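You operate a simulated robot arm through the tools that you are given. There is no shell and no other tool.

The job below is to be done with a simulated two-armed robot. You get a single attempt, and the scene is never put back.

TASK
Carry the patty pan with both arms and set it on the top of the wooden table.
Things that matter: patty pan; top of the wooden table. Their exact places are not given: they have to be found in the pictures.

Only the result counts: the job must be done as asked and must still hold three seconds after the hand-in. Knocking over, shifting, dropping, spilling or breaking anything else fails it.

THE ROBOT
Two 7-joint arms with two-finger parallel grippers on one trunk, on a base that moves. Base frame: it is fixed to the floor where the robot stands at the start and does not move with it; the origin is under the middle of the robot, x ahead of it, y to its left, z up. Units: m, degrees, N and s.
The left shoulder is at the start at [0.071, 0.156, 1.005], the right one opposite. Each reaches about 1.231 m from its shoulder. Places, roughly: patty pan [-2.75, -2.25, 0.75]; top of the wooden table [-0.2, -2.1, 0.8]. Payload 3.91 kg a hand.
The tool frame of a hand sits at the grasp point between the pads (the TCP): z along the fingers, y along the line on which they close. The tips reach 0.03 m beyond it. Largest opening 0.11 m; finger width 0.02, thickness 0.01; the body of the gripper, 0.048 by 0.112 m, starts 0.055 m behind the TCP.
Orientation is that of the tool frame in the base frame, as [roll, pitch, yaw] about the fixed x, y, z axes, in that order (R = Rz(yaw) Ry(pitch) Rx(roll)). With the fingers straight down and closing along the base's y, the tool's x points along the base's -x, its y along +y and its z along -z.

THE INTERFACE
- The arms move only by the tool move_arm. It takes "left_targets", "right_targets" or both (then of equal length, played together; a hand with none holds still); each is a list of rows, each an object of numbers (a shift or turn left out is 0, a gripper value left out holds the last): "tx", "ty", "tz": the shift along the tool's x, y, z in m; "wx", "wy", "wz": the turn, a rotation vector about the tool's x, y, z in degrees. In form: [{"tx": .., "ty": .., "tz": .., "wx": .., "wy": .., "wz": ..}, ...]. A call has 1 to 20 rows; each row shifts and turns the commanded pose from where the row before left it, along the tool's axes as they then stand. "left_hand" and "right_hand" are, for a hand that has rows, the gripper command, from -1 (fully open) to 1 (shut), values between in proportion, set as the call begins (left out, the last holds). A row lasts 0.2 s, in which the tool goes at most 0.05 m and 8.6 degrees; a call with a longer step from one row to the next is refused whole, and so is a gripper value outside its range. A pose out of reach is approached as far as the arm can. The call stops where the force on the tool passes 40 N (or 10 N more than at its start, if that is more) or the arm is blocked; 0.2 s more then pass. The fingers move at their own pace (about 0.108 m/s each) and stop on an object; they squeeze with about 23 N. The grip force told is the motor's: it shows also when the fingers shut on nothing. Time passes only in rows, and 0.2 s behind the last, so rows that do not move let the fingers close. It gives the time, the measured TCP pose, the force on the tool (base axes), the opening and the grip force at its end, in the units of the frame above (readings bear some noise), with the torque about the TCP (base axes, N m) and any sound that the robot's microphone picked up.
- Cameras (640 x 400 px; columns grow to the right, rows downward): "scene" is now at [0.1422, -0.0055, 1.252]; the picture's right is [-0.06, -1.00, 0.00], its down [-0.38, 0.02, -0.93] and it looks along [0.92, -0.05, -0.38] (base axes); focal length 255 px, centre (320, 200). "left" rides on the left gripper at [0.072, -0.017, -0.104] in its tool frame; the picture's right is [0.23, 0.97, 0.00], its down [-0.76, 0.18, -0.62] and it looks along [-0.61, 0.14, 0.78] (tool axes); focal length 222 px, centre (320, 200). "right" rides on the right gripper at [0.072, 0.017, -0.103] in its tool frame; the picture's right is [-0.23, 0.97, 0.00], its down [-0.76, -0.18, -0.62] and it looks along [-0.61, -0.14, 0.78] (tool axes); focal length 222 px, centre (320, 200).
- snapshot(camera): a new picture of that camera. The clock stands still meanwhile.
- raise_lower(by): slides the trunk up (or, below 0, down) by that many m; the arms and the scene camera ride with it, the base frame stays. It gives what a move gives, with no picture.
- steer(legs): drives the robot by 1 to 6 legs, each [ahead, left, turn to the left] in m, m and degrees, along the robot's own axes; the way and the turn of a leg run together, so that a leg with both is an arc; at most 1.5 m and 180 degrees a leg. The arms and the cameras ride along, it lands a little off, and it stops where it bumps. It gives what a move gives.
- aim_head(pan, tilt): turns the head with the scene camera to pan (to the left, within 86 degrees either way) and tilt (down, from -29 to 69), counted from straight ahead of the robot. It gives what a move gives.
- measure_at(camera, pixels): there is no depth. For up to 12 entries [column, row, z] of the newest picture of that camera ("zoom" is the newest enlarged one), the place [x, y] in the base frame at which the ray of that pixel passes the height z, good to about 0.003 m. The clock stands still meanwhile.
- enlarge(camera, box): a new picture of the part [left, top, right, bottom] of that camera's present view, enlarged. The clock stands still meanwhile.
- job_done(): hands the job in; it is judged then, once.

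Open the grippers and draw the arms clear of the work before you hand the job in, unless the task says otherwise.

The tools are called after "Request:" by a JSON object that holds its "method" and its "body". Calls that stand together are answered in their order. move_arm: Moves the arms, as the interface text tells. Its arguments: {"type":"object","properties":{"left_targets":{"type":"array"},"left_hand":{"type":"number"},"right_targets":{"type":"array"},"right_hand":{"type":"number"}},"required":[]} The other tools are called the same way: raise_lower (by) moves the trunk up or down; steer (legs) drives the base; aim_head (pan, tilt) turns the head that bears the scene camera; snapshot (camera) takes a picture; measure_at (camera, pixels) gives the place at which the rays of pixels pass given heights; enlarge (camera, box) takes an enlarged picture of a part of a camera's view; job_done () hands the job in.

At the start:

```text
t: 0.0
left_position: [0.6157, 0.2991, 1.1015]
left_tool_rot: [-180.0, 0.0, 180.0]
left_ft_force: [0.2, -0.2, -0.1]
left_torque: [-0.05, -0.03, 0.0]
left_grip_width: 0.1102
left_gripper_force: 0.0
right_position: [0.7254, -0.3883, 1.0878]
right_tool_rot: [-180.0, 0.0, -180.0]
right_ft_force: [-0.8, 0.1, -0.2]
right_torque: [0.02, 0.0, 0.02]
right_grip_width: 0.1102
right_gripper_force: 0.1
trunk travel left (down, up): [-0.45, 0.49]
robot x, y, heading: [0.0022, -0.0015, 0.1]
head pan, tilt (commanded): [-3.2, 22.2]
```

scene: 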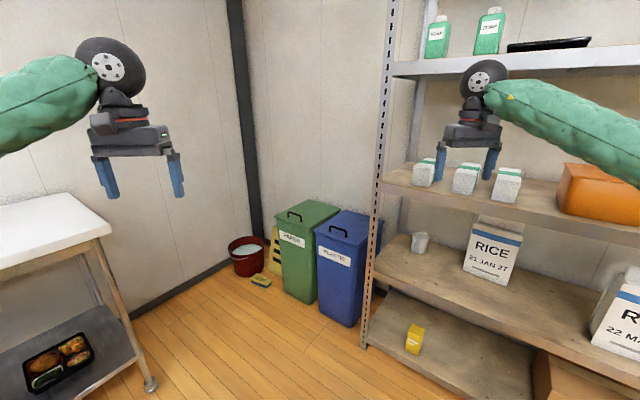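
right: 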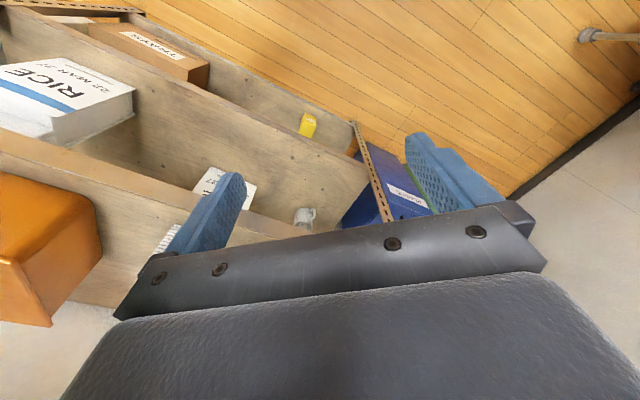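
left: 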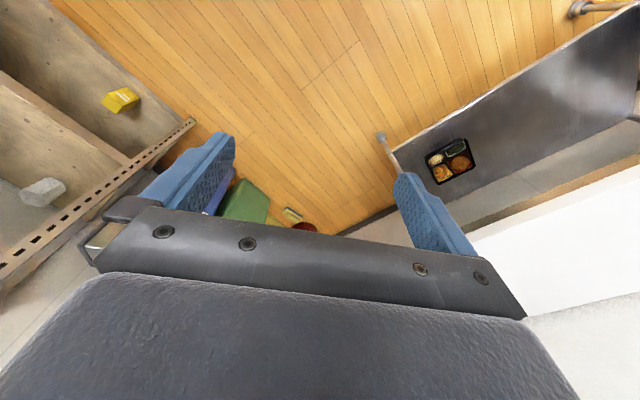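

The start pictures show the corner ahead with a shelf to the right and a table to the left; the pan and wooden table are behind/right. I turn the head right to see more.

Request:
{"method": "aim_head", "body": {"pan": -86, "tilt": 20}}

```text
t: 1.6
left_position: [0.6149, 0.299, 1.1022]
left_tool_rot: [-180.0, 0.0, -179.9]
left_ft_force: [-0.9, 0.7, -0.4]
left_torque: [0.0, 0.02, 0.04]
left_grip_width: 0.1097
left_gripper_force: 0.0
right_position: [0.7251, -0.3886, 1.0887]
right_tool_rot: [180.0, 0.0, -180.0]
right_ft_force: [0.1, 0.2, 0.9]
right_torque: [-0.01, 0.03, -0.02]
right_grip_width: 0.11
right_gripper_force: 0.0
trunk travel left (down, up): [-0.45, 0.49]
robot x, y, heading: [0.0003, 0.0008, 0.0]
head pan, tilt (commanded): [-85.9, 20.0]
```

The head is now panned to the right; I take a picture.

Request:
{"method": "snapshot", "body": {"camera": "scene"}}

```text
taken
```

scene: 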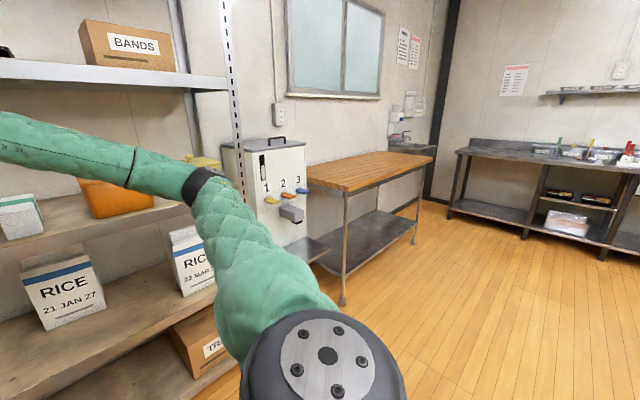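

The wooden table top is at about (370,170), with a dark counter to the right (560,160). I measure where these stand, using floor contacts and table top corners.

Request:
{"method": "measure_at", "body": {"camera": "scene", "pixels": [[343, 302, 0], [414, 242, 0], [449, 216, 0], [524, 238, 0], [603, 259, 0], [307, 180, 0.8], [348, 192, 0.8], [434, 158, 0.8], [384, 150, 0.8], [240, 380, 0], [457, 152, 0.85], [640, 172, 0.85]]}}

Request:
{"method": "aim_head", "body": {"pan": 86, "tilt": 20}}

Request:
{"method": "snapshot", "body": {"camera": "scene"}}

```text
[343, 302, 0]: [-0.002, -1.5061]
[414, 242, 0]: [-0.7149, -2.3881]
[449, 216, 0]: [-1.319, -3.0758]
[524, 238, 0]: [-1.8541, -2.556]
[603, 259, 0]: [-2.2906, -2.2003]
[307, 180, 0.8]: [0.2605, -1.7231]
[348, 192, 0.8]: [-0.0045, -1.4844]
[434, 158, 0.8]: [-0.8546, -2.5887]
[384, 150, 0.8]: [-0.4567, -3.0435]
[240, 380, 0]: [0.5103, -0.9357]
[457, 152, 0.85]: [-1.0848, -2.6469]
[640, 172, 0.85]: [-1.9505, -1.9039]
```

```text
t: 4.2
left_position: [0.6154, 0.2986, 1.101]
left_tool_rot: [-179.9, 0.0, -180.0]
left_ft_force: [-0.1, 0.0, 0.2]
left_torque: [0.01, -0.02, -0.02]
left_grip_width: 0.11
left_gripper_force: 0.1
right_position: [0.7245, -0.39, 1.0884]
right_tool_rot: [-180.0, 0.0, 180.0]
right_ft_force: [-0.7, -0.9, -0.3]
right_torque: [0.02, 0.02, -0.01]
right_grip_width: 0.1099
right_gripper_force: 0.0
trunk travel left (down, up): [-0.45, 0.49]
robot x, y, heading: [0.0007, 0.0013, -0.0]
head pan, tilt (commanded): [85.9, 20.0]
```

```text
taken
```

scene: 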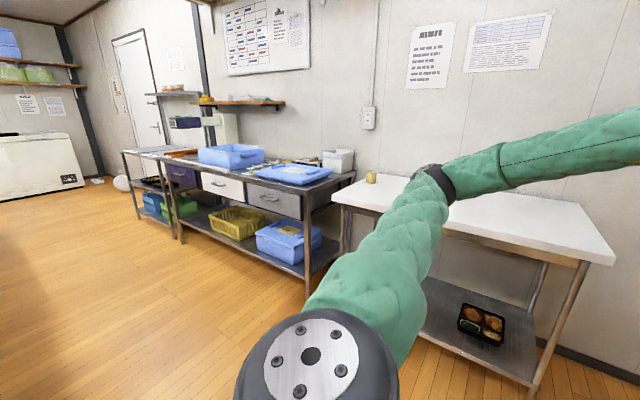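

The left view shows clear floor beside the robot with a blue-basket counter; I measure its feet before backing up.

Request:
{"method": "measure_at", "body": {"camera": "scene", "pixels": [[307, 297, 0], [181, 242, 0], [137, 215, 0], [0, 203, 0], [85, 185, 0], [536, 395, 0], [332, 200, 0.85], [0, 390, 0]]}}

```text
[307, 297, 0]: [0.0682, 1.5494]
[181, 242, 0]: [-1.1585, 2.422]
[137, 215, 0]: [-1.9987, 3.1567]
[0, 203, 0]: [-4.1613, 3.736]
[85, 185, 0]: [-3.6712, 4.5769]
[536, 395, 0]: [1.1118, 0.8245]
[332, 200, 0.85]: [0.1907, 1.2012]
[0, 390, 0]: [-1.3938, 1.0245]
```

The surroundings are clear behind the robot, so I back up 0.9 m and turn right by 90°, with the head straight ahead.

Request:
{"method": "steer", "body": {"legs": [[-0.9, 0, 0], [0, 0, -100]]}}

Request:
{"method": "aim_head", "body": {"pan": -30, "tilt": 20}}

Request:
{"method": "snapshot", "body": {"camera": "scene"}}

```text
t: 7.3
left_position: [0.1503, 0.2476, 1.1004]
left_tool_rot: [179.9, -0.3, 172.0]
left_ft_force: [0.4, -1.2, 0.0]
left_torque: [0.11, 0.06, 0.01]
left_grip_width: 0.11
left_gripper_force: 0.0
right_position: [0.1614, -0.4472, 1.0845]
right_tool_rot: [179.7, -0.2, 172.0]
right_ft_force: [0.0, -1.4, -0.8]
right_torque: [0.1, 0.02, -0.02]
right_grip_width: 0.11
right_gripper_force: 0.1
trunk travel left (down, up): [-0.45, 0.49]
robot x, y, heading: [-0.5082, 0.0429, -7.9]
head pan, tilt (commanded): [85.9, 20.0]
stopped in leg 1: the robot was blocked; the commanded pose is now the measured one
```

```text
t: 9.3
left_position: [0.1449, 0.2543, 1.1018]
left_tool_rot: [-180.0, 0.2, 172.2]
left_ft_force: [-0.2, 0.8, 0.8]
left_torque: [0.0, 0.0, 0.0]
left_grip_width: 0.1102
left_gripper_force: 0.1
right_position: [0.1599, -0.4409, 1.0891]
right_tool_rot: [179.9, 0.0, 172.2]
right_ft_force: [0.5, 0.3, -0.5]
right_torque: [0.02, -0.01, 0.01]
right_grip_width: 0.1099
right_gripper_force: 0.1
trunk travel left (down, up): [-0.45, 0.49]
robot x, y, heading: [-0.5088, 0.0393, -7.7]
head pan, tilt (commanded): [-30.0, 20.0]
```

```text
taken
```

scene: 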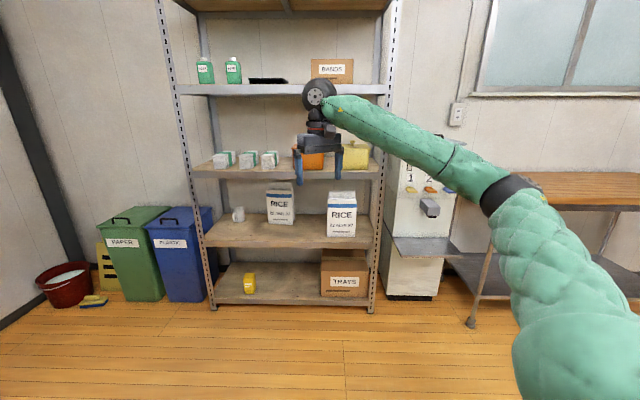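

Something behind the robot stopped it, at base (-0.51,0.04). I measure the shelf and bench fronts before moving forward a little and turning, to see what is behind.

Request:
{"method": "measure_at", "body": {"camera": "scene", "pixels": [[212, 309, 0], [372, 312, 0], [471, 325, 0], [436, 298, 0], [388, 297, 0], [383, 177, 1.0], [395, 87, 1.4], [392, 246, 0.45]]}}

```text
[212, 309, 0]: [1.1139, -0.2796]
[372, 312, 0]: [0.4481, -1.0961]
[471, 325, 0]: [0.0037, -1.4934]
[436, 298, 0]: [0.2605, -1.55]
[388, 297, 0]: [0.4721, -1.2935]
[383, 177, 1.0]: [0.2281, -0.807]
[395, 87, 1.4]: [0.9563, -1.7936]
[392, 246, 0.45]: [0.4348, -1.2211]
```

The shelf front is about 1.27 m away from (-0.3,0), so turning is safe there. I move 0.3 m ahead and turn right by 70°, then look further right.

Request:
{"method": "steer", "body": {"legs": [[0.3, 0, 0], [0, 0, -70]]}}

Request:
{"method": "aim_head", "body": {"pan": -80, "tilt": 25}}

Request:
{"method": "snapshot", "body": {"camera": "scene"}}

```text
t: 14.4
left_position: [0.2007, -0.5485, 1.1014]
left_tool_rot: [180.0, 0.1, 100.9]
left_ft_force: [0.6, 0.1, -0.1]
left_torque: [0.01, 0.0, 0.01]
left_grip_width: 0.1101
left_gripper_force: 0.0
right_position: [-0.4519, -0.7851, 1.0882]
right_tool_rot: [179.9, 0.0, 100.9]
right_ft_force: [0.4, 0.3, 0.5]
right_torque: [-0.05, -0.01, 0.02]
right_grip_width: 0.1101
right_gripper_force: 0.1
trunk travel left (down, up): [-0.45, 0.49]
robot x, y, heading: [-0.2081, -0.0016, -79.4]
head pan, tilt (commanded): [-30.0, 20.0]
```

```text
t: 15.6
left_position: [0.2003, -0.549, 1.1022]
left_tool_rot: [179.9, 0.1, 100.9]
left_ft_force: [0.3, 0.5, -1.0]
left_torque: [-0.01, 0.0, -0.02]
left_grip_width: 0.11
left_gripper_force: 0.1
right_position: [-0.4532, -0.784, 1.0896]
right_tool_rot: [180.0, 0.0, 100.9]
right_ft_force: [-0.3, -0.1, 0.0]
right_torque: [0.03, 0.01, 0.01]
right_grip_width: 0.1102
right_gripper_force: 0.1
trunk travel left (down, up): [-0.45, 0.49]
robot x, y, heading: [-0.2071, -0.0047, -79.4]
head pan, tilt (commanded): [-80.0, 25.0]
```

```text
taken
```

scene: 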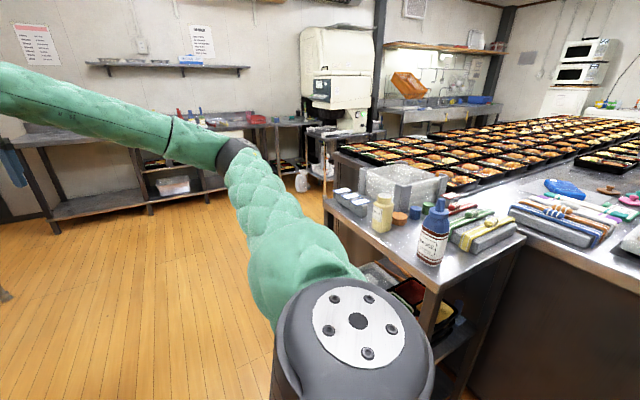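

An island with bento trays lies behind where I was blocked; everything on it still stands upright. I turn the head to pan -40 to see the counter with the pan.

Request:
{"method": "aim_head", "body": {"pan": -45, "tilt": 15}}

Request:
{"method": "snapshot", "body": {"camera": "scene"}}

```text
t: 16.6
left_position: [0.2005, -0.5498, 1.102]
left_tool_rot: [-180.0, 0.1, 101.0]
left_ft_force: [0.1, 0.7, 0.1]
left_torque: [0.01, -0.02, -0.04]
left_grip_width: 0.11
left_gripper_force: 0.1
right_position: [-0.4517, -0.784, 1.0878]
right_tool_rot: [-180.0, 0.0, 100.9]
right_ft_force: [-1.0, -0.1, -0.3]
right_torque: [0.02, 0.0, -0.01]
right_grip_width: 0.1101
right_gripper_force: 0.0
trunk travel left (down, up): [-0.45, 0.49]
robot x, y, heading: [-0.2086, -0.0032, -79.4]
head pan, tilt (commanded): [-45.0, 15.0]
```

```text
taken
```

scene: 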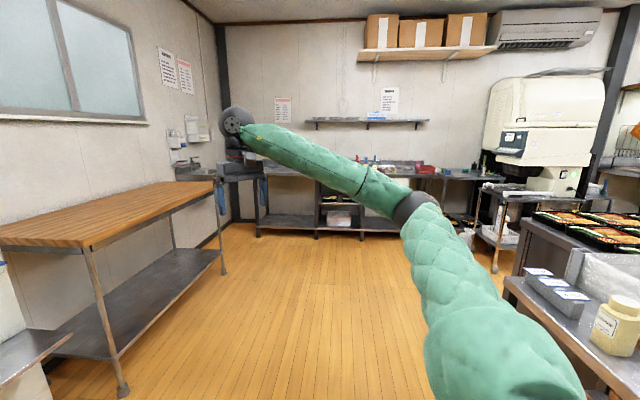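

The aisle between wooden table (left) and island (right) leads to the dark counter. I measure key corners.

Request:
{"method": "measure_at", "body": {"camera": "scene", "pixels": [[123, 396, 0], [224, 273, 0], [217, 183, 0.85], [217, 183, 0.8], [217, 183, 0.9], [84, 246, 0.85], [258, 236, 0], [317, 239, 0], [495, 272, 0], [504, 282, 0.85], [516, 288, 0.85], [538, 216, 0.85]]}}

Request:
{"method": "enlarge", "body": {"camera": "scene", "box": [240, 110, 520, 285]}}

```text
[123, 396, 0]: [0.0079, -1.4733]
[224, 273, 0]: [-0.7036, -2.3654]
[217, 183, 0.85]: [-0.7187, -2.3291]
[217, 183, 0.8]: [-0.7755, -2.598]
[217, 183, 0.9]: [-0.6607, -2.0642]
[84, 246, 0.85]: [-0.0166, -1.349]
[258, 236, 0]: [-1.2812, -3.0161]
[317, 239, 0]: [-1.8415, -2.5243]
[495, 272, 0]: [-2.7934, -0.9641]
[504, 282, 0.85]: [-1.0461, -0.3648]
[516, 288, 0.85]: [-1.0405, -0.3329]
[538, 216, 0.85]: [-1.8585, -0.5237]
```

```text
2.29 times, centred on (380, 198) of scene
```

zoom: 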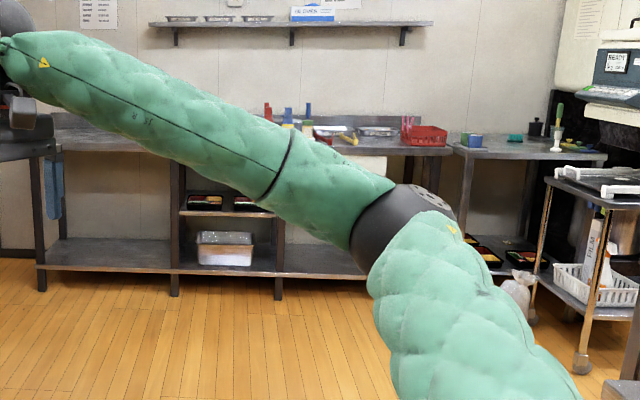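

Table top is about z 0.84 with front edge from (0,-1.47) to (-0.70,-2.37), and the island corner is at about (-1.04,-0.35). I arc forward into the aisle to a heading around -131°.

Request:
{"method": "steer", "body": {"legs": [[0.3, 0, -15], [0.15, 0, -37]]}}

Request:
{"method": "aim_head", "body": {"pan": 0, "tilt": 20}}

Request:
{"method": "snapshot", "body": {"camera": "scene"}}

```text
t: 20.4
left_position: [-0.4393, -1.0998, 1.1019]
left_tool_rot: [-180.0, 0.0, 48.2]
left_ft_force: [-0.6, 0.8, -1.1]
left_torque: [-0.01, -0.02, 0.02]
left_grip_width: 0.1103
left_gripper_force: 0.3
right_position: [-1.0228, -0.725, 1.0876]
right_tool_rot: [179.9, 0.0, 48.2]
right_ft_force: [-0.3, 0.7, 0.5]
right_torque: [0.01, 0.02, -0.02]
right_grip_width: 0.1102
right_gripper_force: 0.2
trunk travel left (down, up): [-0.45, 0.49]
robot x, y, heading: [-0.2493, -0.4435, -131.8]
head pan, tilt (commanded): [-45.0, 15.0]
```

```text
t: 21.5
left_position: [-0.4372, -1.0997, 1.102]
left_tool_rot: [-180.0, 0.1, 48.2]
left_ft_force: [-0.2, 0.0, 0.0]
left_torque: [-0.03, 0.01, -0.02]
left_grip_width: 0.1101
left_gripper_force: 0.0
right_position: [-1.0222, -0.7247, 1.0898]
right_tool_rot: [-180.0, 0.0, 48.3]
right_ft_force: [0.1, -0.7, -0.3]
right_torque: [0.02, -0.02, -0.03]
right_grip_width: 0.1101
right_gripper_force: 0.1
trunk travel left (down, up): [-0.45, 0.49]
robot x, y, heading: [-0.2523, -0.4428, -131.7]
head pan, tilt (commanded): [0.0, 20.0]
```

```text
taken
```

scene: 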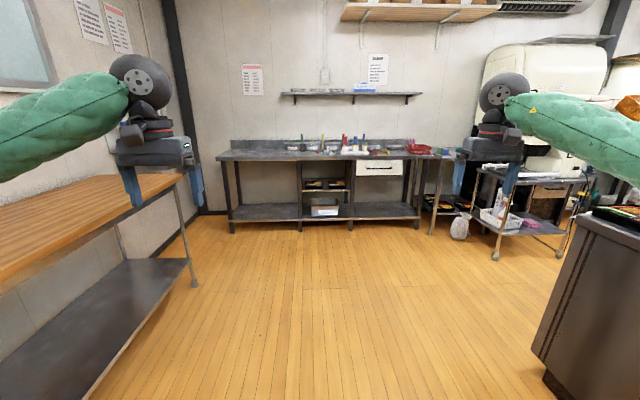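

The counter ahead (about (330,150)) holds several objects; I enlarge it to find the pan.

Request:
{"method": "enlarge", "body": {"camera": "scene", "box": [210, 90, 530, 290]}}

Request:
{"method": "enlarge", "body": {"camera": "scene", "box": [340, 115, 500, 215]}}

```text
2.00 times, centred on (370, 190) of scene
```

zoom: 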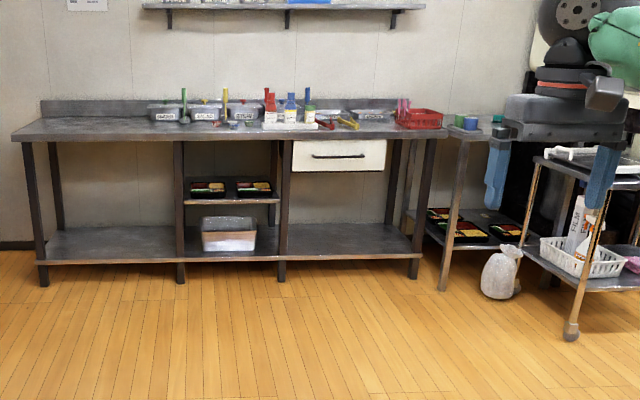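

```text
4.00 times, centred on (420, 165) of scene
```

zoom: 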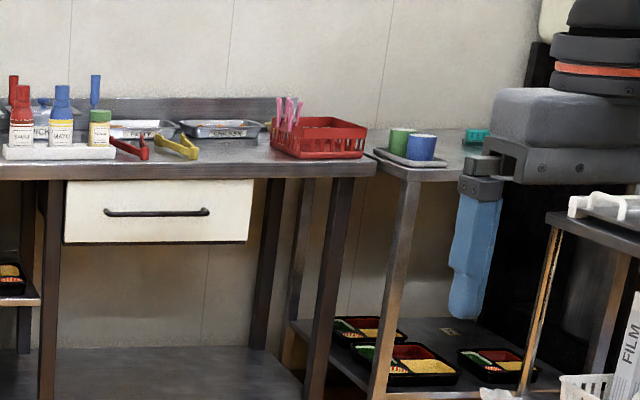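

The counter holds several labelled tins around (345–380,145), one of which could be the patty pan. I drive 1.2 m closer to read the labels.

Request:
{"method": "steer", "body": {"legs": [[1.1, 0, 0]]}}

Request:
{"method": "aim_head", "body": {"pan": -10, "tilt": 20}}

Request:
{"method": "snapshot", "body": {"camera": "scene"}}

```text
t: 27.1
left_position: [-1.1937, -1.9093, 1.1023]
left_tool_rot: [180.0, 0.0, 47.0]
left_ft_force: [0.1, 0.3, -0.4]
left_torque: [0.05, 0.0, -0.02]
left_grip_width: 0.1099
left_gripper_force: 0.1
right_position: [-1.7712, -1.5208, 1.0888]
right_tool_rot: [180.0, 0.0, 47.0]
right_ft_force: [0.2, -0.4, -1.1]
right_torque: [0.02, 0.01, 0.02]
right_grip_width: 0.1103
right_gripper_force: 0.1
trunk travel left (down, up): [-0.45, 0.49]
robot x, y, heading: [-0.9934, -1.2548, -132.8]
head pan, tilt (commanded): [0.0, 20.0]
```

```text
t: 27.9
left_position: [-1.1937, -1.9087, 1.1009]
left_tool_rot: [180.0, 0.1, 47.0]
left_ft_force: [0.6, -0.2, 0.5]
left_torque: [-0.01, -0.02, 0.02]
left_grip_width: 0.1099
left_gripper_force: 0.0
right_position: [-1.7703, -1.5187, 1.0889]
right_tool_rot: [180.0, 0.0, 47.0]
right_ft_force: [0.9, -0.1, 0.7]
right_torque: [-0.01, -0.01, 0.03]
right_grip_width: 0.1101
right_gripper_force: 0.0
trunk travel left (down, up): [-0.45, 0.49]
robot x, y, heading: [-0.9927, -1.2538, -133.1]
head pan, tilt (commanded): [-10.0, 20.0]
```

```text
taken
```

scene: 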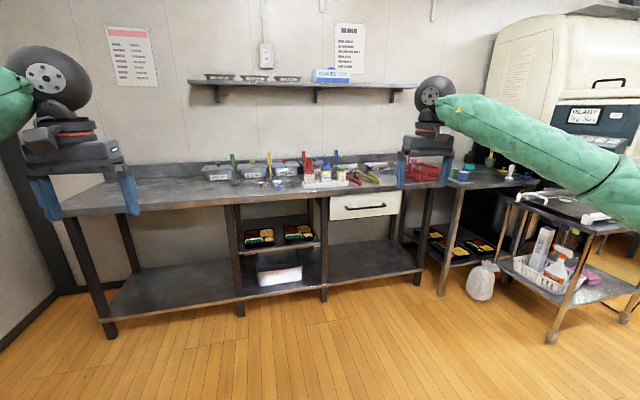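

I am closer now; I enlarge the counter strip with the tins.

Request:
{"method": "enlarge", "body": {"camera": "scene", "box": [190, 130, 350, 230]}}

Request:
{"method": "enlarge", "body": {"camera": "scene", "box": [290, 130, 450, 230]}}

Request:
{"method": "enlarge", "body": {"camera": "scene", "box": [190, 50, 350, 150]}}

```text
4.00 times, centred on (270, 180) of scene
```

zoom: 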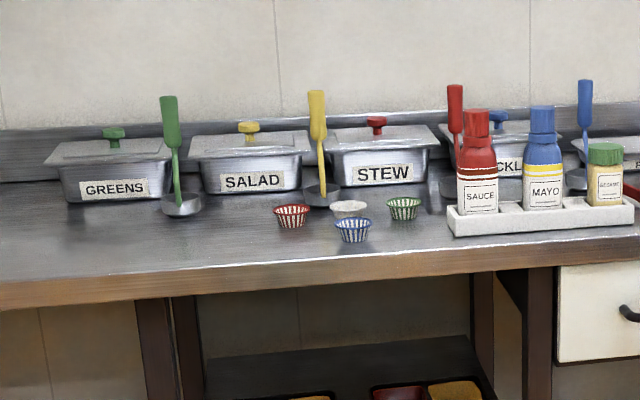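

```text
4.00 times, centred on (370, 180) of scene
```

zoom: 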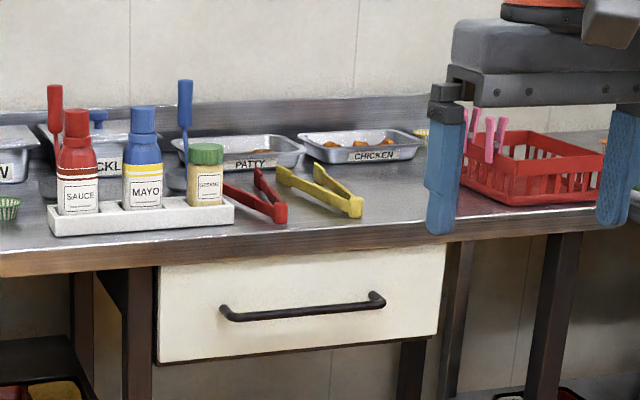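

```text
4.00 times, centred on (270, 100) of scene
```

zoom: 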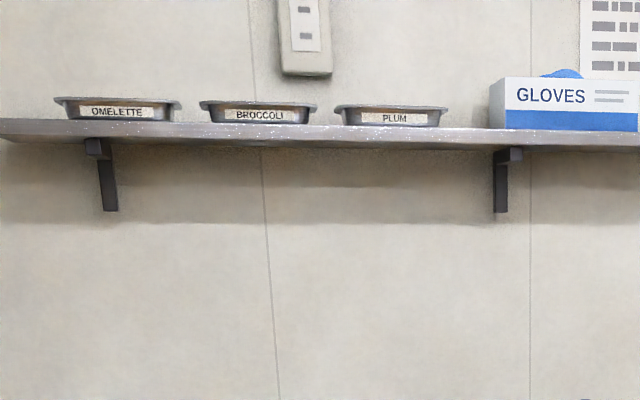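

The pan labelled PATTY sits behind the sauce rack, with a blue ladle, tongs and the CHICKEN tray around it. Before sliding right I look right to make sure of the island's end and the cart.

Request:
{"method": "aim_head", "body": {"pan": -75, "tilt": 25}}

Request:
{"method": "snapshot", "body": {"camera": "scene"}}

```text
t: 29.2
left_position: [-1.1932, -1.9081, 1.1021]
left_tool_rot: [-180.0, 0.1, 47.1]
left_ft_force: [0.5, 0.4, -0.6]
left_torque: [0.0, -0.01, -0.01]
left_grip_width: 0.1098
left_gripper_force: 0.0
right_position: [-1.7705, -1.5199, 1.0895]
right_tool_rot: [-180.0, -0.1, 47.0]
right_ft_force: [-0.3, 0.7, 0.0]
right_torque: [0.0, 0.01, -0.02]
right_grip_width: 0.1098
right_gripper_force: 0.0
trunk travel left (down, up): [-0.45, 0.49]
robot x, y, heading: [-0.9941, -1.2498, -133.0]
head pan, tilt (commanded): [-75.0, 25.0]
```

```text
taken
```

scene: 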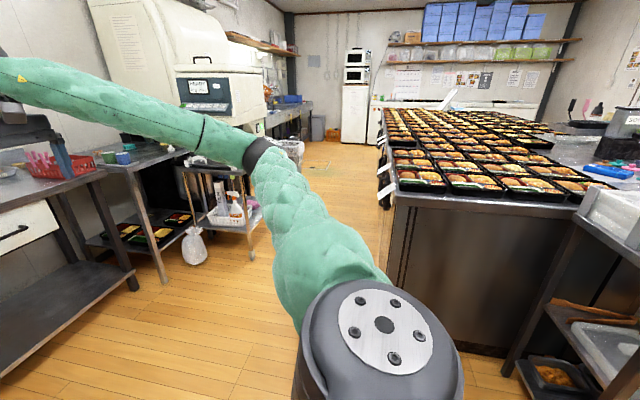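

The cross aisle is open; I measure the island's left edge and the cart's feet.

Request:
{"method": "measure_at", "body": {"camera": "scene", "pixels": [[381, 268, 0], [253, 258, 0], [230, 222, 0], [165, 281, 0], [133, 288, 0], [195, 262, 0], [376, 145, 0], [397, 190, 0.9], [243, 175, 0.75], [193, 190, 0.75], [203, 239, 0]]}}

```text
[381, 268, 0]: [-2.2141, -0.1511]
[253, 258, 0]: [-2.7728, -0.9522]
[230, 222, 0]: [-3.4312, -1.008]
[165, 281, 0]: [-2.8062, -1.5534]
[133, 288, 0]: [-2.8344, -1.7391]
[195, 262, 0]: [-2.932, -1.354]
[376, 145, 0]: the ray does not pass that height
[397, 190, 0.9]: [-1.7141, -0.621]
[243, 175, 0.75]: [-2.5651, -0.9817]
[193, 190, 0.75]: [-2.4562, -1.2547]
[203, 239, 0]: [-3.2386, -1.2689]
```

The cross aisle is free and the counter front runs along about (-0.775,0.632), so I want heading about -129°. I slide right and ahead to about 1.08 m before the pan.

Request:
{"method": "steer", "body": {"legs": [[0.5, -0.3, 0], [0.35, -0.37, 3.8]]}}

Request:
{"method": "aim_head", "body": {"pan": 0, "tilt": 25}}

Request:
{"method": "snapshot", "body": {"camera": "scene"}}

```text
t: 35.0
left_position: [-2.2106, -2.0702, 1.102]
left_tool_rot: [-179.9, 0.1, 50.0]
left_ft_force: [0.2, 0.1, -0.3]
left_torque: [0.02, 0.02, -0.01]
left_grip_width: 0.1099
left_gripper_force: 0.1
right_position: [-2.8071, -1.7123, 1.0881]
right_tool_rot: [-180.0, 0.1, 50.0]
right_ft_force: [-0.9, 0.1, -0.1]
right_torque: [0.0, 0.01, 0.05]
right_grip_width: 0.1099
right_gripper_force: 0.1
trunk travel left (down, up): [-0.45, 0.49]
robot x, y, heading: [-2.044, -1.4061, -129.7]
head pan, tilt (commanded): [-75.0, 25.0]
```

```text
t: 36.5
left_position: [-2.2117, -2.0704, 1.1019]
left_tool_rot: [-180.0, 0.1, 50.0]
left_ft_force: [0.2, 0.1, 0.4]
left_torque: [0.0, -0.01, 0.02]
left_grip_width: 0.1097
left_gripper_force: 0.1
right_position: [-2.8068, -1.7125, 1.0884]
right_tool_rot: [-180.0, 0.0, 50.2]
right_ft_force: [-0.1, 0.4, -0.1]
right_torque: [0.02, 0.01, -0.01]
right_grip_width: 0.1102
right_gripper_force: 0.1
trunk travel left (down, up): [-0.45, 0.49]
robot x, y, heading: [-2.0448, -1.4089, -130.2]
head pan, tilt (commanded): [0.0, 25.0]
```

```text
taken
```

scene: 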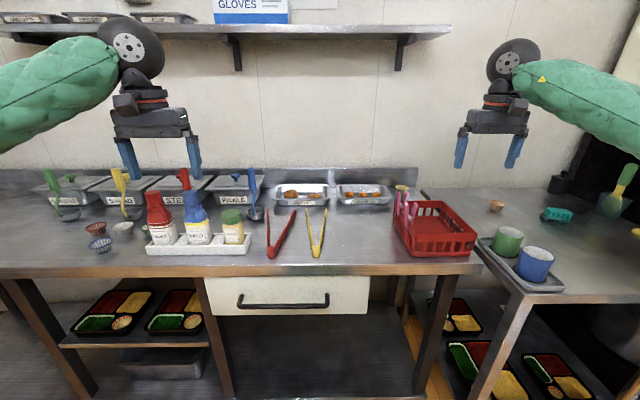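

The patty pan is at about (300,194), with the chicken tray right of it at (363,194) and the blue ladle left at (253,195). I enlarge this region.

Request:
{"method": "enlarge", "body": {"camera": "scene", "box": [230, 145, 422, 265]}}

Request:
{"method": "enlarge", "body": {"camera": "scene", "box": [256, 164, 352, 224]}}

```text
3.33 times, centred on (326, 205) of scene
```

zoom: 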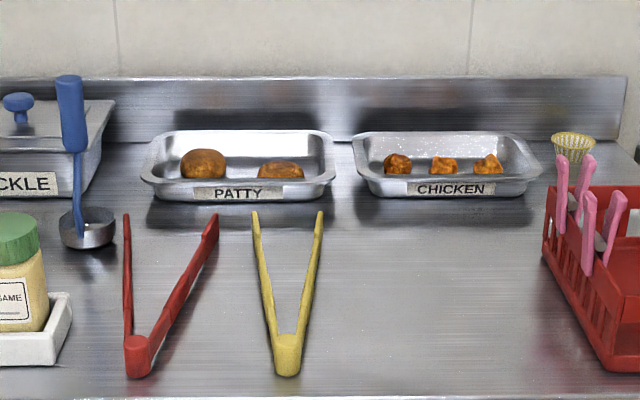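

```text
6.67 times, centred on (304, 194) of scene
```

zoom: 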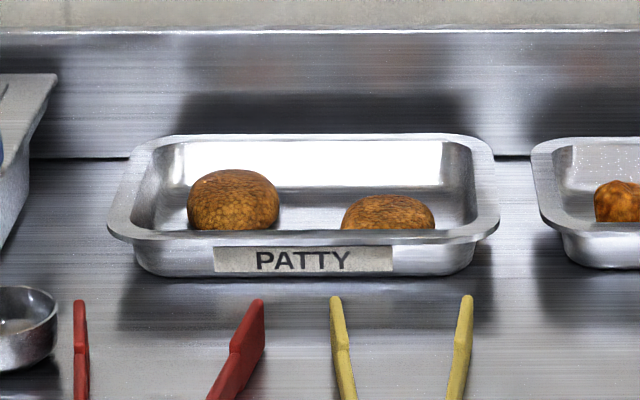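

I see the pan clearly with its flanged rim in the zoom. I measure counter features (tongs tips, pan base corners) at several heights, then raise the trunk for parallax to get heights.

Request:
{"method": "measure_at", "body": {"camera": "zoom", "pixels": [[468, 298, 0.75], [468, 298, 0.85], [160, 275, 0.75], [160, 275, 0.85], [455, 275, 0.75], [455, 275, 0.85], [108, 225, 0.8], [108, 225, 0.9], [499, 222, 0.8], [499, 222, 0.9], [152, 137, 0.8], [478, 137, 0.8]]}}

Request:
{"method": "raise_lower", "body": {"by": 0.3}}

Request:
{"method": "aim_head", "body": {"pan": 0, "tilt": 38}}

Request:
{"method": "snapshot", "body": {"camera": "scene"}}

```text
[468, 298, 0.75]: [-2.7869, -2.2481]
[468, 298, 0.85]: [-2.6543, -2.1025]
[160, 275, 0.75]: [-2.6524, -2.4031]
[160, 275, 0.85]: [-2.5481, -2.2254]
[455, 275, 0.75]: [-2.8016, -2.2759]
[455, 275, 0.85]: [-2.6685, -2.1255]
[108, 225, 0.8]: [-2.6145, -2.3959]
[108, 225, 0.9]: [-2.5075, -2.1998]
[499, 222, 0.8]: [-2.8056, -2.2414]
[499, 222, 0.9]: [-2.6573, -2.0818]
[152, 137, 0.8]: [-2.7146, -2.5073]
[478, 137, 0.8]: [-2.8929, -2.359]
```

```text
t: 39.5
left_position: [-2.21, -2.0703, 1.4011]
left_tool_rot: [180.0, -0.1, 50.0]
left_ft_force: [-1.0, 0.3, 0.2]
left_torque: [0.0, -0.01, 0.01]
left_grip_width: 0.1099
left_gripper_force: 0.1
right_position: [-2.8062, -1.7129, 1.3886]
right_tool_rot: [-180.0, 0.0, 50.1]
right_ft_force: [-0.3, 0.1, -0.7]
right_torque: [0.02, -0.01, 0.01]
right_grip_width: 0.1099
right_gripper_force: 0.1
trunk travel left (down, up): [-0.75, 0.19]
robot x, y, heading: [-2.049, -1.4045, -129.9]
head pan, tilt (commanded): [0.0, 25.0]
```

```text
t: 40.2
left_position: [-2.2108, -2.0701, 1.4018]
left_tool_rot: [179.9, 0.1, 49.9]
left_ft_force: [0.0, 0.1, 0.0]
left_torque: [0.0, 0.03, -0.02]
left_grip_width: 0.11
left_gripper_force: 0.2
right_position: [-2.8059, -1.7126, 1.3894]
right_tool_rot: [-180.0, -0.1, 50.2]
right_ft_force: [0.4, 0.6, 0.5]
right_torque: [-0.02, 0.0, -0.01]
right_grip_width: 0.1101
right_gripper_force: 0.0
trunk travel left (down, up): [-0.75, 0.19]
robot x, y, heading: [-2.0438, -1.4068, -130.3]
head pan, tilt (commanded): [0.0, 38.0]
```

```text
taken
```

scene: 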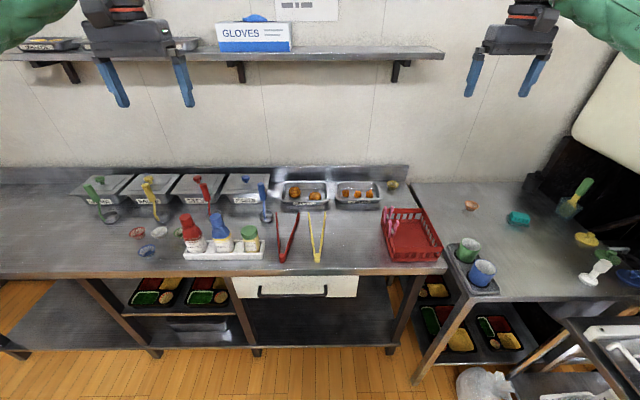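

The view from above is good; I enlarge the pan region at (304,195) here.

Request:
{"method": "enlarge", "body": {"camera": "scene", "box": [256, 164, 352, 224]}}

```text
6.67 times, centred on (304, 194) of scene
```

zoom: 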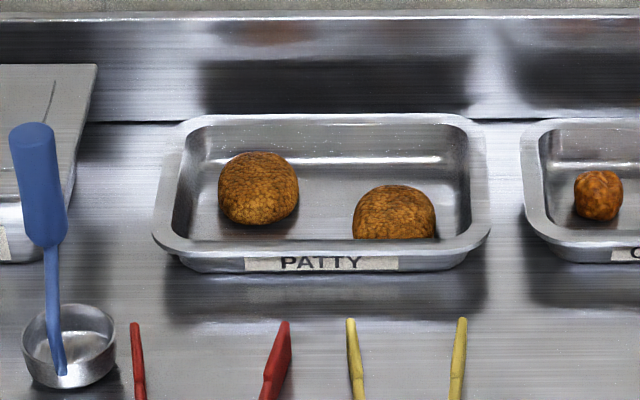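

I measure the same features here for triangulation.

Request:
{"method": "measure_at", "body": {"camera": "zoom", "pixels": [[462, 321, 0.75], [462, 321, 0.85], [154, 235, 0.75], [154, 235, 0.85], [490, 230, 0.75], [490, 230, 0.85], [190, 118, 0.75], [190, 118, 0.85], [470, 116, 0.75], [470, 116, 0.85], [200, 268, 0.75], [445, 268, 0.75]]}}

```text
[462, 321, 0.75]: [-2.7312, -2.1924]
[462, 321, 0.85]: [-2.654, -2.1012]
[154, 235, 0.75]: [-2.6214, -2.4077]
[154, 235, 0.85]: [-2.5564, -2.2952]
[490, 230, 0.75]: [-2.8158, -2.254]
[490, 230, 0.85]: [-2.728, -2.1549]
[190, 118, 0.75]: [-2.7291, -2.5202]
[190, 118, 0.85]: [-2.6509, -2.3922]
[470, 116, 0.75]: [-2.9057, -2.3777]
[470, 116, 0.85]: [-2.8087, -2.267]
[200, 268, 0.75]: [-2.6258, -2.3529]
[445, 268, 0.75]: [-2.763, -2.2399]
```

Triangulation gives a rim height of about z 0.858 and the tongs tip at about 0.85. I measure the rim's outline and neighbours at that height.

Request:
{"method": "measure_at", "body": {"camera": "zoom", "pixels": [[320, 251, 0.858], [325, 113, 0.858], [167, 180, 0.858], [484, 180, 0.858], [190, 175, 0.858], [463, 175, 0.858], [522, 180, 0.858], [85, 120, 0.9], [116, 345, 0.85], [32, 125, 1.0], [550, 118, 0.858], [320, 240, 0.858]]}}

Request:
{"method": "snapshot", "body": {"camera": "left"}}

Request:
{"method": "snapshot", "body": {"camera": "right"}}

```text
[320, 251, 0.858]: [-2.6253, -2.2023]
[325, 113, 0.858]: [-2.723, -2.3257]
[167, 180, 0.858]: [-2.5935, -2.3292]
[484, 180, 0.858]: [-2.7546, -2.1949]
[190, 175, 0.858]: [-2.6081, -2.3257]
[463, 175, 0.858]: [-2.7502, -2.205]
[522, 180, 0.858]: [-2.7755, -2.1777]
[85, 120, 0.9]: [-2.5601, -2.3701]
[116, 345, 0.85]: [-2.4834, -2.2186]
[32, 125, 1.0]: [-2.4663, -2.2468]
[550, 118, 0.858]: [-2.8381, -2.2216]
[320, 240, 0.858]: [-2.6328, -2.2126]
```

```text
taken
```

left: 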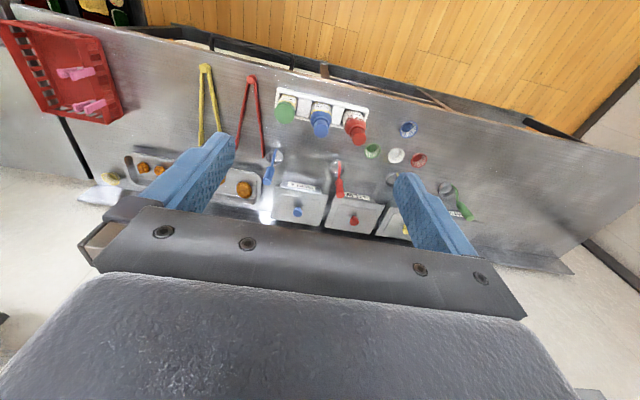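

```text
taken
```

right: 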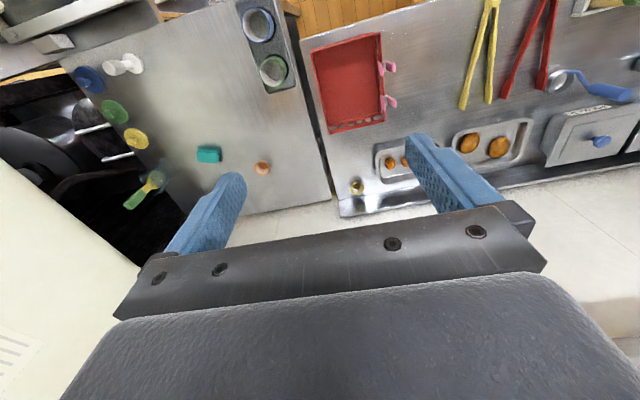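

The pan is about 0.21 × 0.157 m, centre near (-2.674,-2.263), with 27 mm to the chicken tray. Before driving closer I look straight down to see my own base footprint against the counter edge.

Request:
{"method": "aim_head", "body": {"pan": 0, "tilt": 69}}

Request:
{"method": "snapshot", "body": {"camera": "scene"}}

```text
t: 41.2
left_position: [-2.2101, -2.0706, 1.4021]
left_tool_rot: [-179.9, 0.1, 49.9]
left_ft_force: [-0.2, -0.9, 0.8]
left_torque: [0.02, -0.03, -0.01]
left_grip_width: 0.1098
left_gripper_force: 0.1
right_position: [-2.8059, -1.7136, 1.3882]
right_tool_rot: [180.0, 0.0, 50.1]
right_ft_force: [0.0, -1.0, 0.4]
right_torque: [0.01, -0.03, 0.0]
right_grip_width: 0.1098
right_gripper_force: 0.0
trunk travel left (down, up): [-0.75, 0.19]
robot x, y, heading: [-2.0461, -1.4086, -129.9]
head pan, tilt (commanded): [0.0, 68.8]
```

```text
taken
```

scene: 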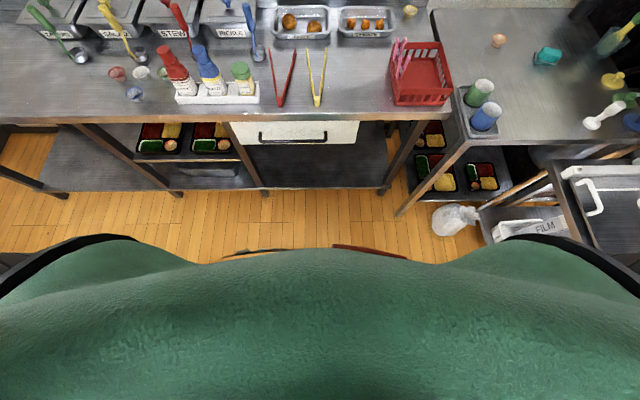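

I can see the base front edge (red/black) at about (330,248) and the counter's lower shelf edge at row 188. I measure them.

Request:
{"method": "measure_at", "body": {"camera": "scene", "pixels": [[320, 246, 0.0], [320, 246, 0.2], [320, 246, 0.4], [225, 260, 0.2], [405, 258, 0.2], [320, 188, 0.15], [320, 119, 0.82], [385, 190, 0.0], [400, 217, 0.0], [265, 193, 0.0], [466, 138, 0.82], [560, 175, 0.75]]}}

```text
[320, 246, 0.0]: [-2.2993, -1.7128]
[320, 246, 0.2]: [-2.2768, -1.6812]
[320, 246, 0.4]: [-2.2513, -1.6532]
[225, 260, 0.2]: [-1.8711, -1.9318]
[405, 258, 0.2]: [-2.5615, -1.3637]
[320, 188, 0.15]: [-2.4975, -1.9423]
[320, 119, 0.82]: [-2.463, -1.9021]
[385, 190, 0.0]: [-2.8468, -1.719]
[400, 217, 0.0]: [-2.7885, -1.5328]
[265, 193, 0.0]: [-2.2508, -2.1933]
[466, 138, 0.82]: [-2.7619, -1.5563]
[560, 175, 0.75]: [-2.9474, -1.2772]
```

Base front is 0.36 m ahead of centre and about 0.47 m half-wide; the counter's lower shelf starts at n≈-3.084, leaving room. I move 0.154 m ahead and 0.062 m left with a 0.6° turn.

Request:
{"method": "steer", "body": {"legs": [[0.154, 0.062, 0.6]]}}

Request:
{"method": "aim_head", "body": {"pan": 0, "tilt": 45}}

Request:
{"method": "snapshot", "body": {"camera": "scene"}}

```text
t: 42.6
left_position: [-2.2486, -2.2245, 1.4026]
left_tool_rot: [180.0, 0.2, 50.6]
left_ft_force: [-0.4, 0.3, -0.1]
left_torque: [-0.02, -0.02, -0.02]
left_grip_width: 0.1099
left_gripper_force: 0.0
right_position: [-2.8489, -1.8754, 1.3885]
right_tool_rot: [-180.0, 0.1, 50.6]
right_ft_force: [0.1, 0.3, -0.2]
right_torque: [0.0, -0.01, 0.0]
right_grip_width: 0.1099
right_gripper_force: 0.1
trunk travel left (down, up): [-0.75, 0.19]
robot x, y, heading: [-2.089, -1.5602, -129.4]
head pan, tilt (commanded): [0.0, 68.8]
```

```text
t: 43.5
left_position: [-2.2488, -2.2264, 1.4025]
left_tool_rot: [-179.9, 0.1, 50.7]
left_ft_force: [0.1, 0.3, -0.4]
left_torque: [-0.02, 0.01, 0.0]
left_grip_width: 0.11
left_gripper_force: 0.0
right_position: [-2.8485, -1.8761, 1.3893]
right_tool_rot: [-179.9, 0.0, 50.7]
right_ft_force: [-0.8, 0.8, 0.7]
right_torque: [-0.01, 0.0, 0.02]
right_grip_width: 0.1101
right_gripper_force: 0.1
trunk travel left (down, up): [-0.75, 0.19]
robot x, y, heading: [-2.0875, -1.564, -129.7]
head pan, tilt (commanded): [0.0, 45.0]
```

```text
taken
```

scene: 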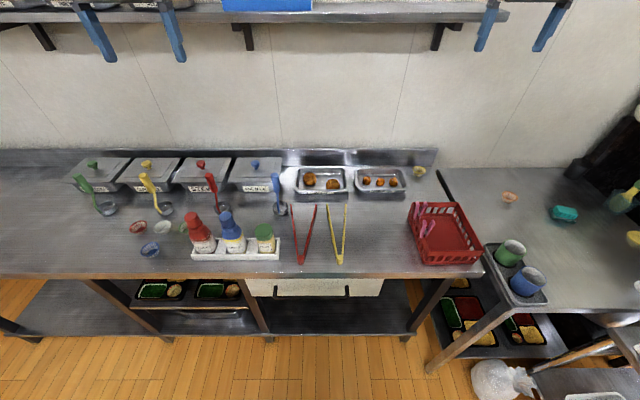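

Now the pan is centred at about (321,180). I enlarge it and its neighbours for exact measurement.

Request:
{"method": "enlarge", "body": {"camera": "scene", "box": [265, 150, 377, 220]}}

```text
5.71 times, centred on (321, 185) of scene
```

zoom: 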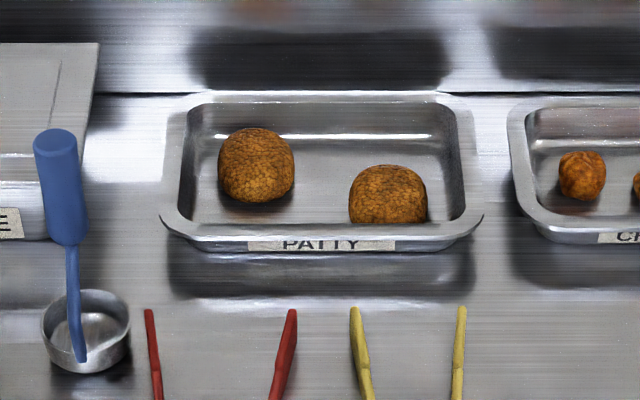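

I measure rim edges, patties, the chicken rim, the ladle and the pickle lid from this zoom.

Request:
{"method": "measure_at", "body": {"camera": "zoom", "pixels": [[170, 150, 0.858], [478, 150, 0.858], [189, 150, 0.858], [459, 150, 0.858], [511, 150, 0.858], [320, 241, 0.858], [320, 94, 0.858], [217, 165, 0.845], [256, 202, 0.835], [428, 195, 0.845], [390, 165, 0.855], [60, 140, 0.975]]}}

Request:
{"method": "measure_at", "body": {"camera": "zoom", "pixels": [[160, 215, 0.858], [484, 213, 0.858], [96, 60, 0.9], [82, 160, 0.9], [130, 325, 0.845], [390, 225, 0.84], [508, 150, 0.858], [256, 128, 0.855]]}}

```text
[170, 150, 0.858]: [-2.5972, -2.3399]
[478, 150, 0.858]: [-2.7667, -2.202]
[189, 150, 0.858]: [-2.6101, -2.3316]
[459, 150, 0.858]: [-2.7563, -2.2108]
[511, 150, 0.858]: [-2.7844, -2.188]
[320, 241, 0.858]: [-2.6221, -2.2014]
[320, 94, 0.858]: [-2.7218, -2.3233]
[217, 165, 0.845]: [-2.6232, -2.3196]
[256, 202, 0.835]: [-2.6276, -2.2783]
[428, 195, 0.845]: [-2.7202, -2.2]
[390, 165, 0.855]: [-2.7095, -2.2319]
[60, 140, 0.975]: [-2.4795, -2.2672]
```

```text
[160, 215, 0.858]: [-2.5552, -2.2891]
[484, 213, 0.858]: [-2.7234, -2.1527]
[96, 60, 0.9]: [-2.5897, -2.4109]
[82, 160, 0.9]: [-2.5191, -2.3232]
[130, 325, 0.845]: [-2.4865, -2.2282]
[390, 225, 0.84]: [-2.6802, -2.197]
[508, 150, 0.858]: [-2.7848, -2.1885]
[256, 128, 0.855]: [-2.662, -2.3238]
```

The pan spans d 0.534–0.751 and n -3.521..-3.363 (rim z≈0.858), patty 1 near the left end, patty 2 near the front right; gap to the chicken tray is about 24 mm. I first lower both hands to z≈1.15 where they are now, with the grippers set part-open (left ~34 mm, right ~31 mm).

Request:
{"method": "move_arm", "body": {"left_targets": [{"tz": 0.04}, {"tz": 0.04}, {"tz": 0.04}, {"tz": 0.04}, {"tz": 0.04}, {"tz": 0.04}, {"tz": 0.01}], "right_targets": [{"tz": 0.04}, {"tz": 0.04}, {"tz": 0.04}, {"tz": 0.04}, {"tz": 0.04}, {"tz": 0.04}, {"tz": 0.0}], "left_hand": 0.38, "right_hand": 0.43}}

Request:
{"method": "snapshot", "body": {"camera": "scene"}}

```text
t: 45.1
left_position: [-2.2498, -2.2231, 1.1539]
left_tool_rot: [-179.9, 0.1, 50.6]
left_ft_force: [0.5, 0.4, -0.5]
left_torque: [0.01, 0.03, -0.03]
left_grip_width: 0.0342
left_gripper_force: 0.1
right_position: [-2.8478, -1.8766, 1.1444]
right_tool_rot: [-180.0, 0.1, 50.6]
right_ft_force: [0.4, 0.6, -0.4]
right_torque: [0.0, -0.01, -0.02]
right_grip_width: 0.0315
right_gripper_force: 0.0
trunk travel left (down, up): [-0.75, 0.19]
robot x, y, heading: [-2.0845, -1.5595, -129.3]
head pan, tilt (commanded): [0.0, 45.0]
```

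```text
taken
```

scene: 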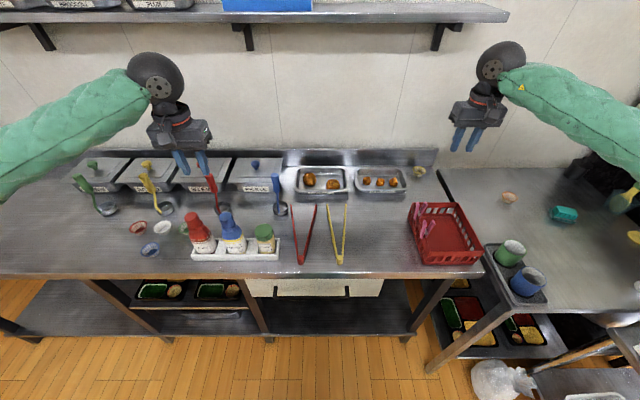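

Both arms come in from the outer sides at good height. I move the hands three quarters of the way toward the points above the pan ends, at z≈1.15.

Request:
{"method": "move_arm", "body": {"left_targets": [{"tx": -0.0334, "ty": -0.0256}, {"tx": -0.0334, "ty": -0.0256}, {"tx": -0.0334, "ty": -0.0256}, {"tx": -0.0334, "ty": -0.0256}, {"tx": -0.0334, "ty": -0.0256}, {"tx": -0.0334, "ty": -0.0256}], "right_targets": [{"tx": -0.027, "ty": 0.0348}, {"tx": -0.027, "ty": 0.0348}, {"tx": -0.027, "ty": 0.0348}, {"tx": -0.027, "ty": 0.0348}, {"tx": -0.027, "ty": 0.0348}, {"tx": -0.027, "ty": 0.0348}]}}

Request:
{"method": "snapshot", "body": {"camera": "scene"}}

Request:
{"method": "snapshot", "body": {"camera": "left"}}

Request:
{"method": "snapshot", "body": {"camera": "right"}}

```text
t: 46.5
left_position: [-2.4986, -2.2874, 1.1524]
left_tool_rot: [-180.0, -0.1, 50.6]
left_ft_force: [-0.1, -0.3, -1.0]
left_torque: [0.04, 0.0, 0.02]
left_grip_width: 0.0341
left_gripper_force: 0.0
right_position: [-2.7907, -2.1326, 1.1445]
right_tool_rot: [-180.0, -0.1, 50.7]
right_ft_force: [-0.4, 0.6, 0.3]
right_torque: [-0.01, -0.03, -0.01]
right_grip_width: 0.0313
right_gripper_force: 0.1
trunk travel left (down, up): [-0.75, 0.19]
robot x, y, heading: [-2.0882, -1.5631, -129.4]
head pan, tilt (commanded): [0.0, 45.0]
```

```text
taken
```

scene: 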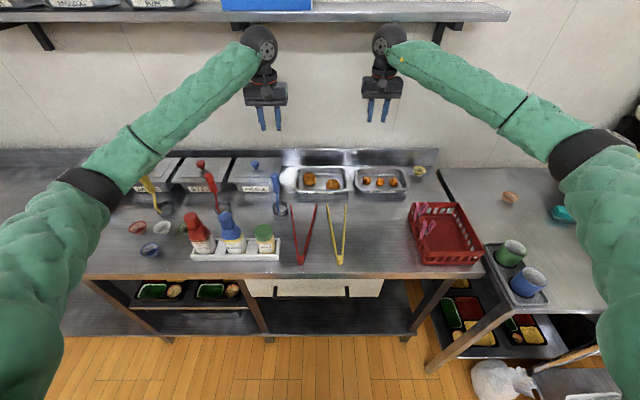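

```text
taken
```

left: 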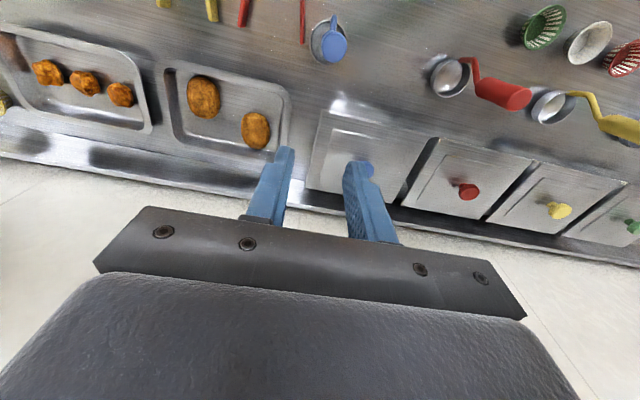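

```text
taken
```

right: 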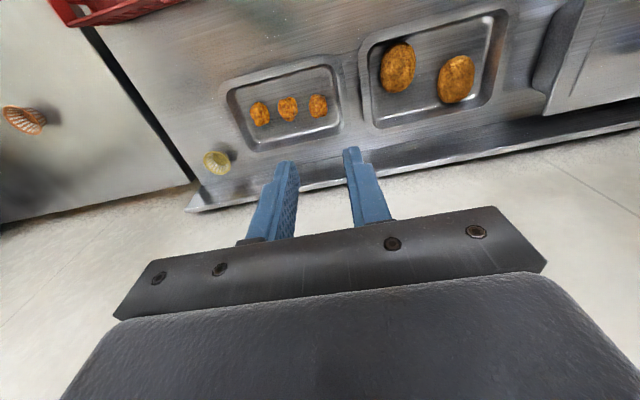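

Both hands are above the region and nothing is touched. I enlarge the hands to see how bulky the gripper bodies and cameras are next to the blue ladle.

Request:
{"method": "enlarge", "body": {"camera": "scene", "box": [224, 20, 432, 150]}}

Request:
{"method": "measure_at", "body": {"camera": "left", "pixels": [[290, 95, 0.858], [283, 140, 0.858], [168, 75, 0.858], [176, 135, 0.858], [153, 118, 0.858], [147, 80, 0.858], [333, 60, 0.858], [331, 110, 0.89]]}}

Request:
{"method": "measure_at", "body": {"camera": "right", "pixels": [[360, 70, 0.858], [372, 122, 0.858], [343, 100, 0.858], [340, 70, 0.858], [507, 20, 0.858], [497, 95, 0.858]]}}

```text
3.08 times, centred on (328, 85) of scene
```

zoom: 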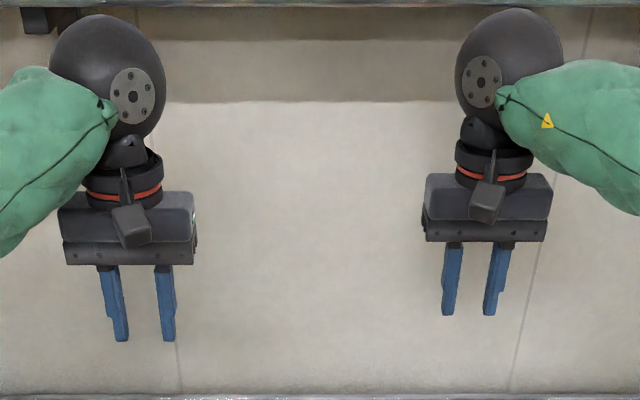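

```text
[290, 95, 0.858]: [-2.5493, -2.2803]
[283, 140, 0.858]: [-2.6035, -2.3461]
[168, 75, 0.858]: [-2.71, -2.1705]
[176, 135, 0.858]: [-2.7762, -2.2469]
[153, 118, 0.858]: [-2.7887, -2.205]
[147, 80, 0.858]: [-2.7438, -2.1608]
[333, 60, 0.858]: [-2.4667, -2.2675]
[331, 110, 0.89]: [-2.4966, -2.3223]
```

```text
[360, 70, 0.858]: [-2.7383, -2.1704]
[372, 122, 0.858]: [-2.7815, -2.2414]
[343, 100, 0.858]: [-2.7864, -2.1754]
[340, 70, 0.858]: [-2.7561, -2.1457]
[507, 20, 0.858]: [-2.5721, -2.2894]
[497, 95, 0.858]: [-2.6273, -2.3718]
```

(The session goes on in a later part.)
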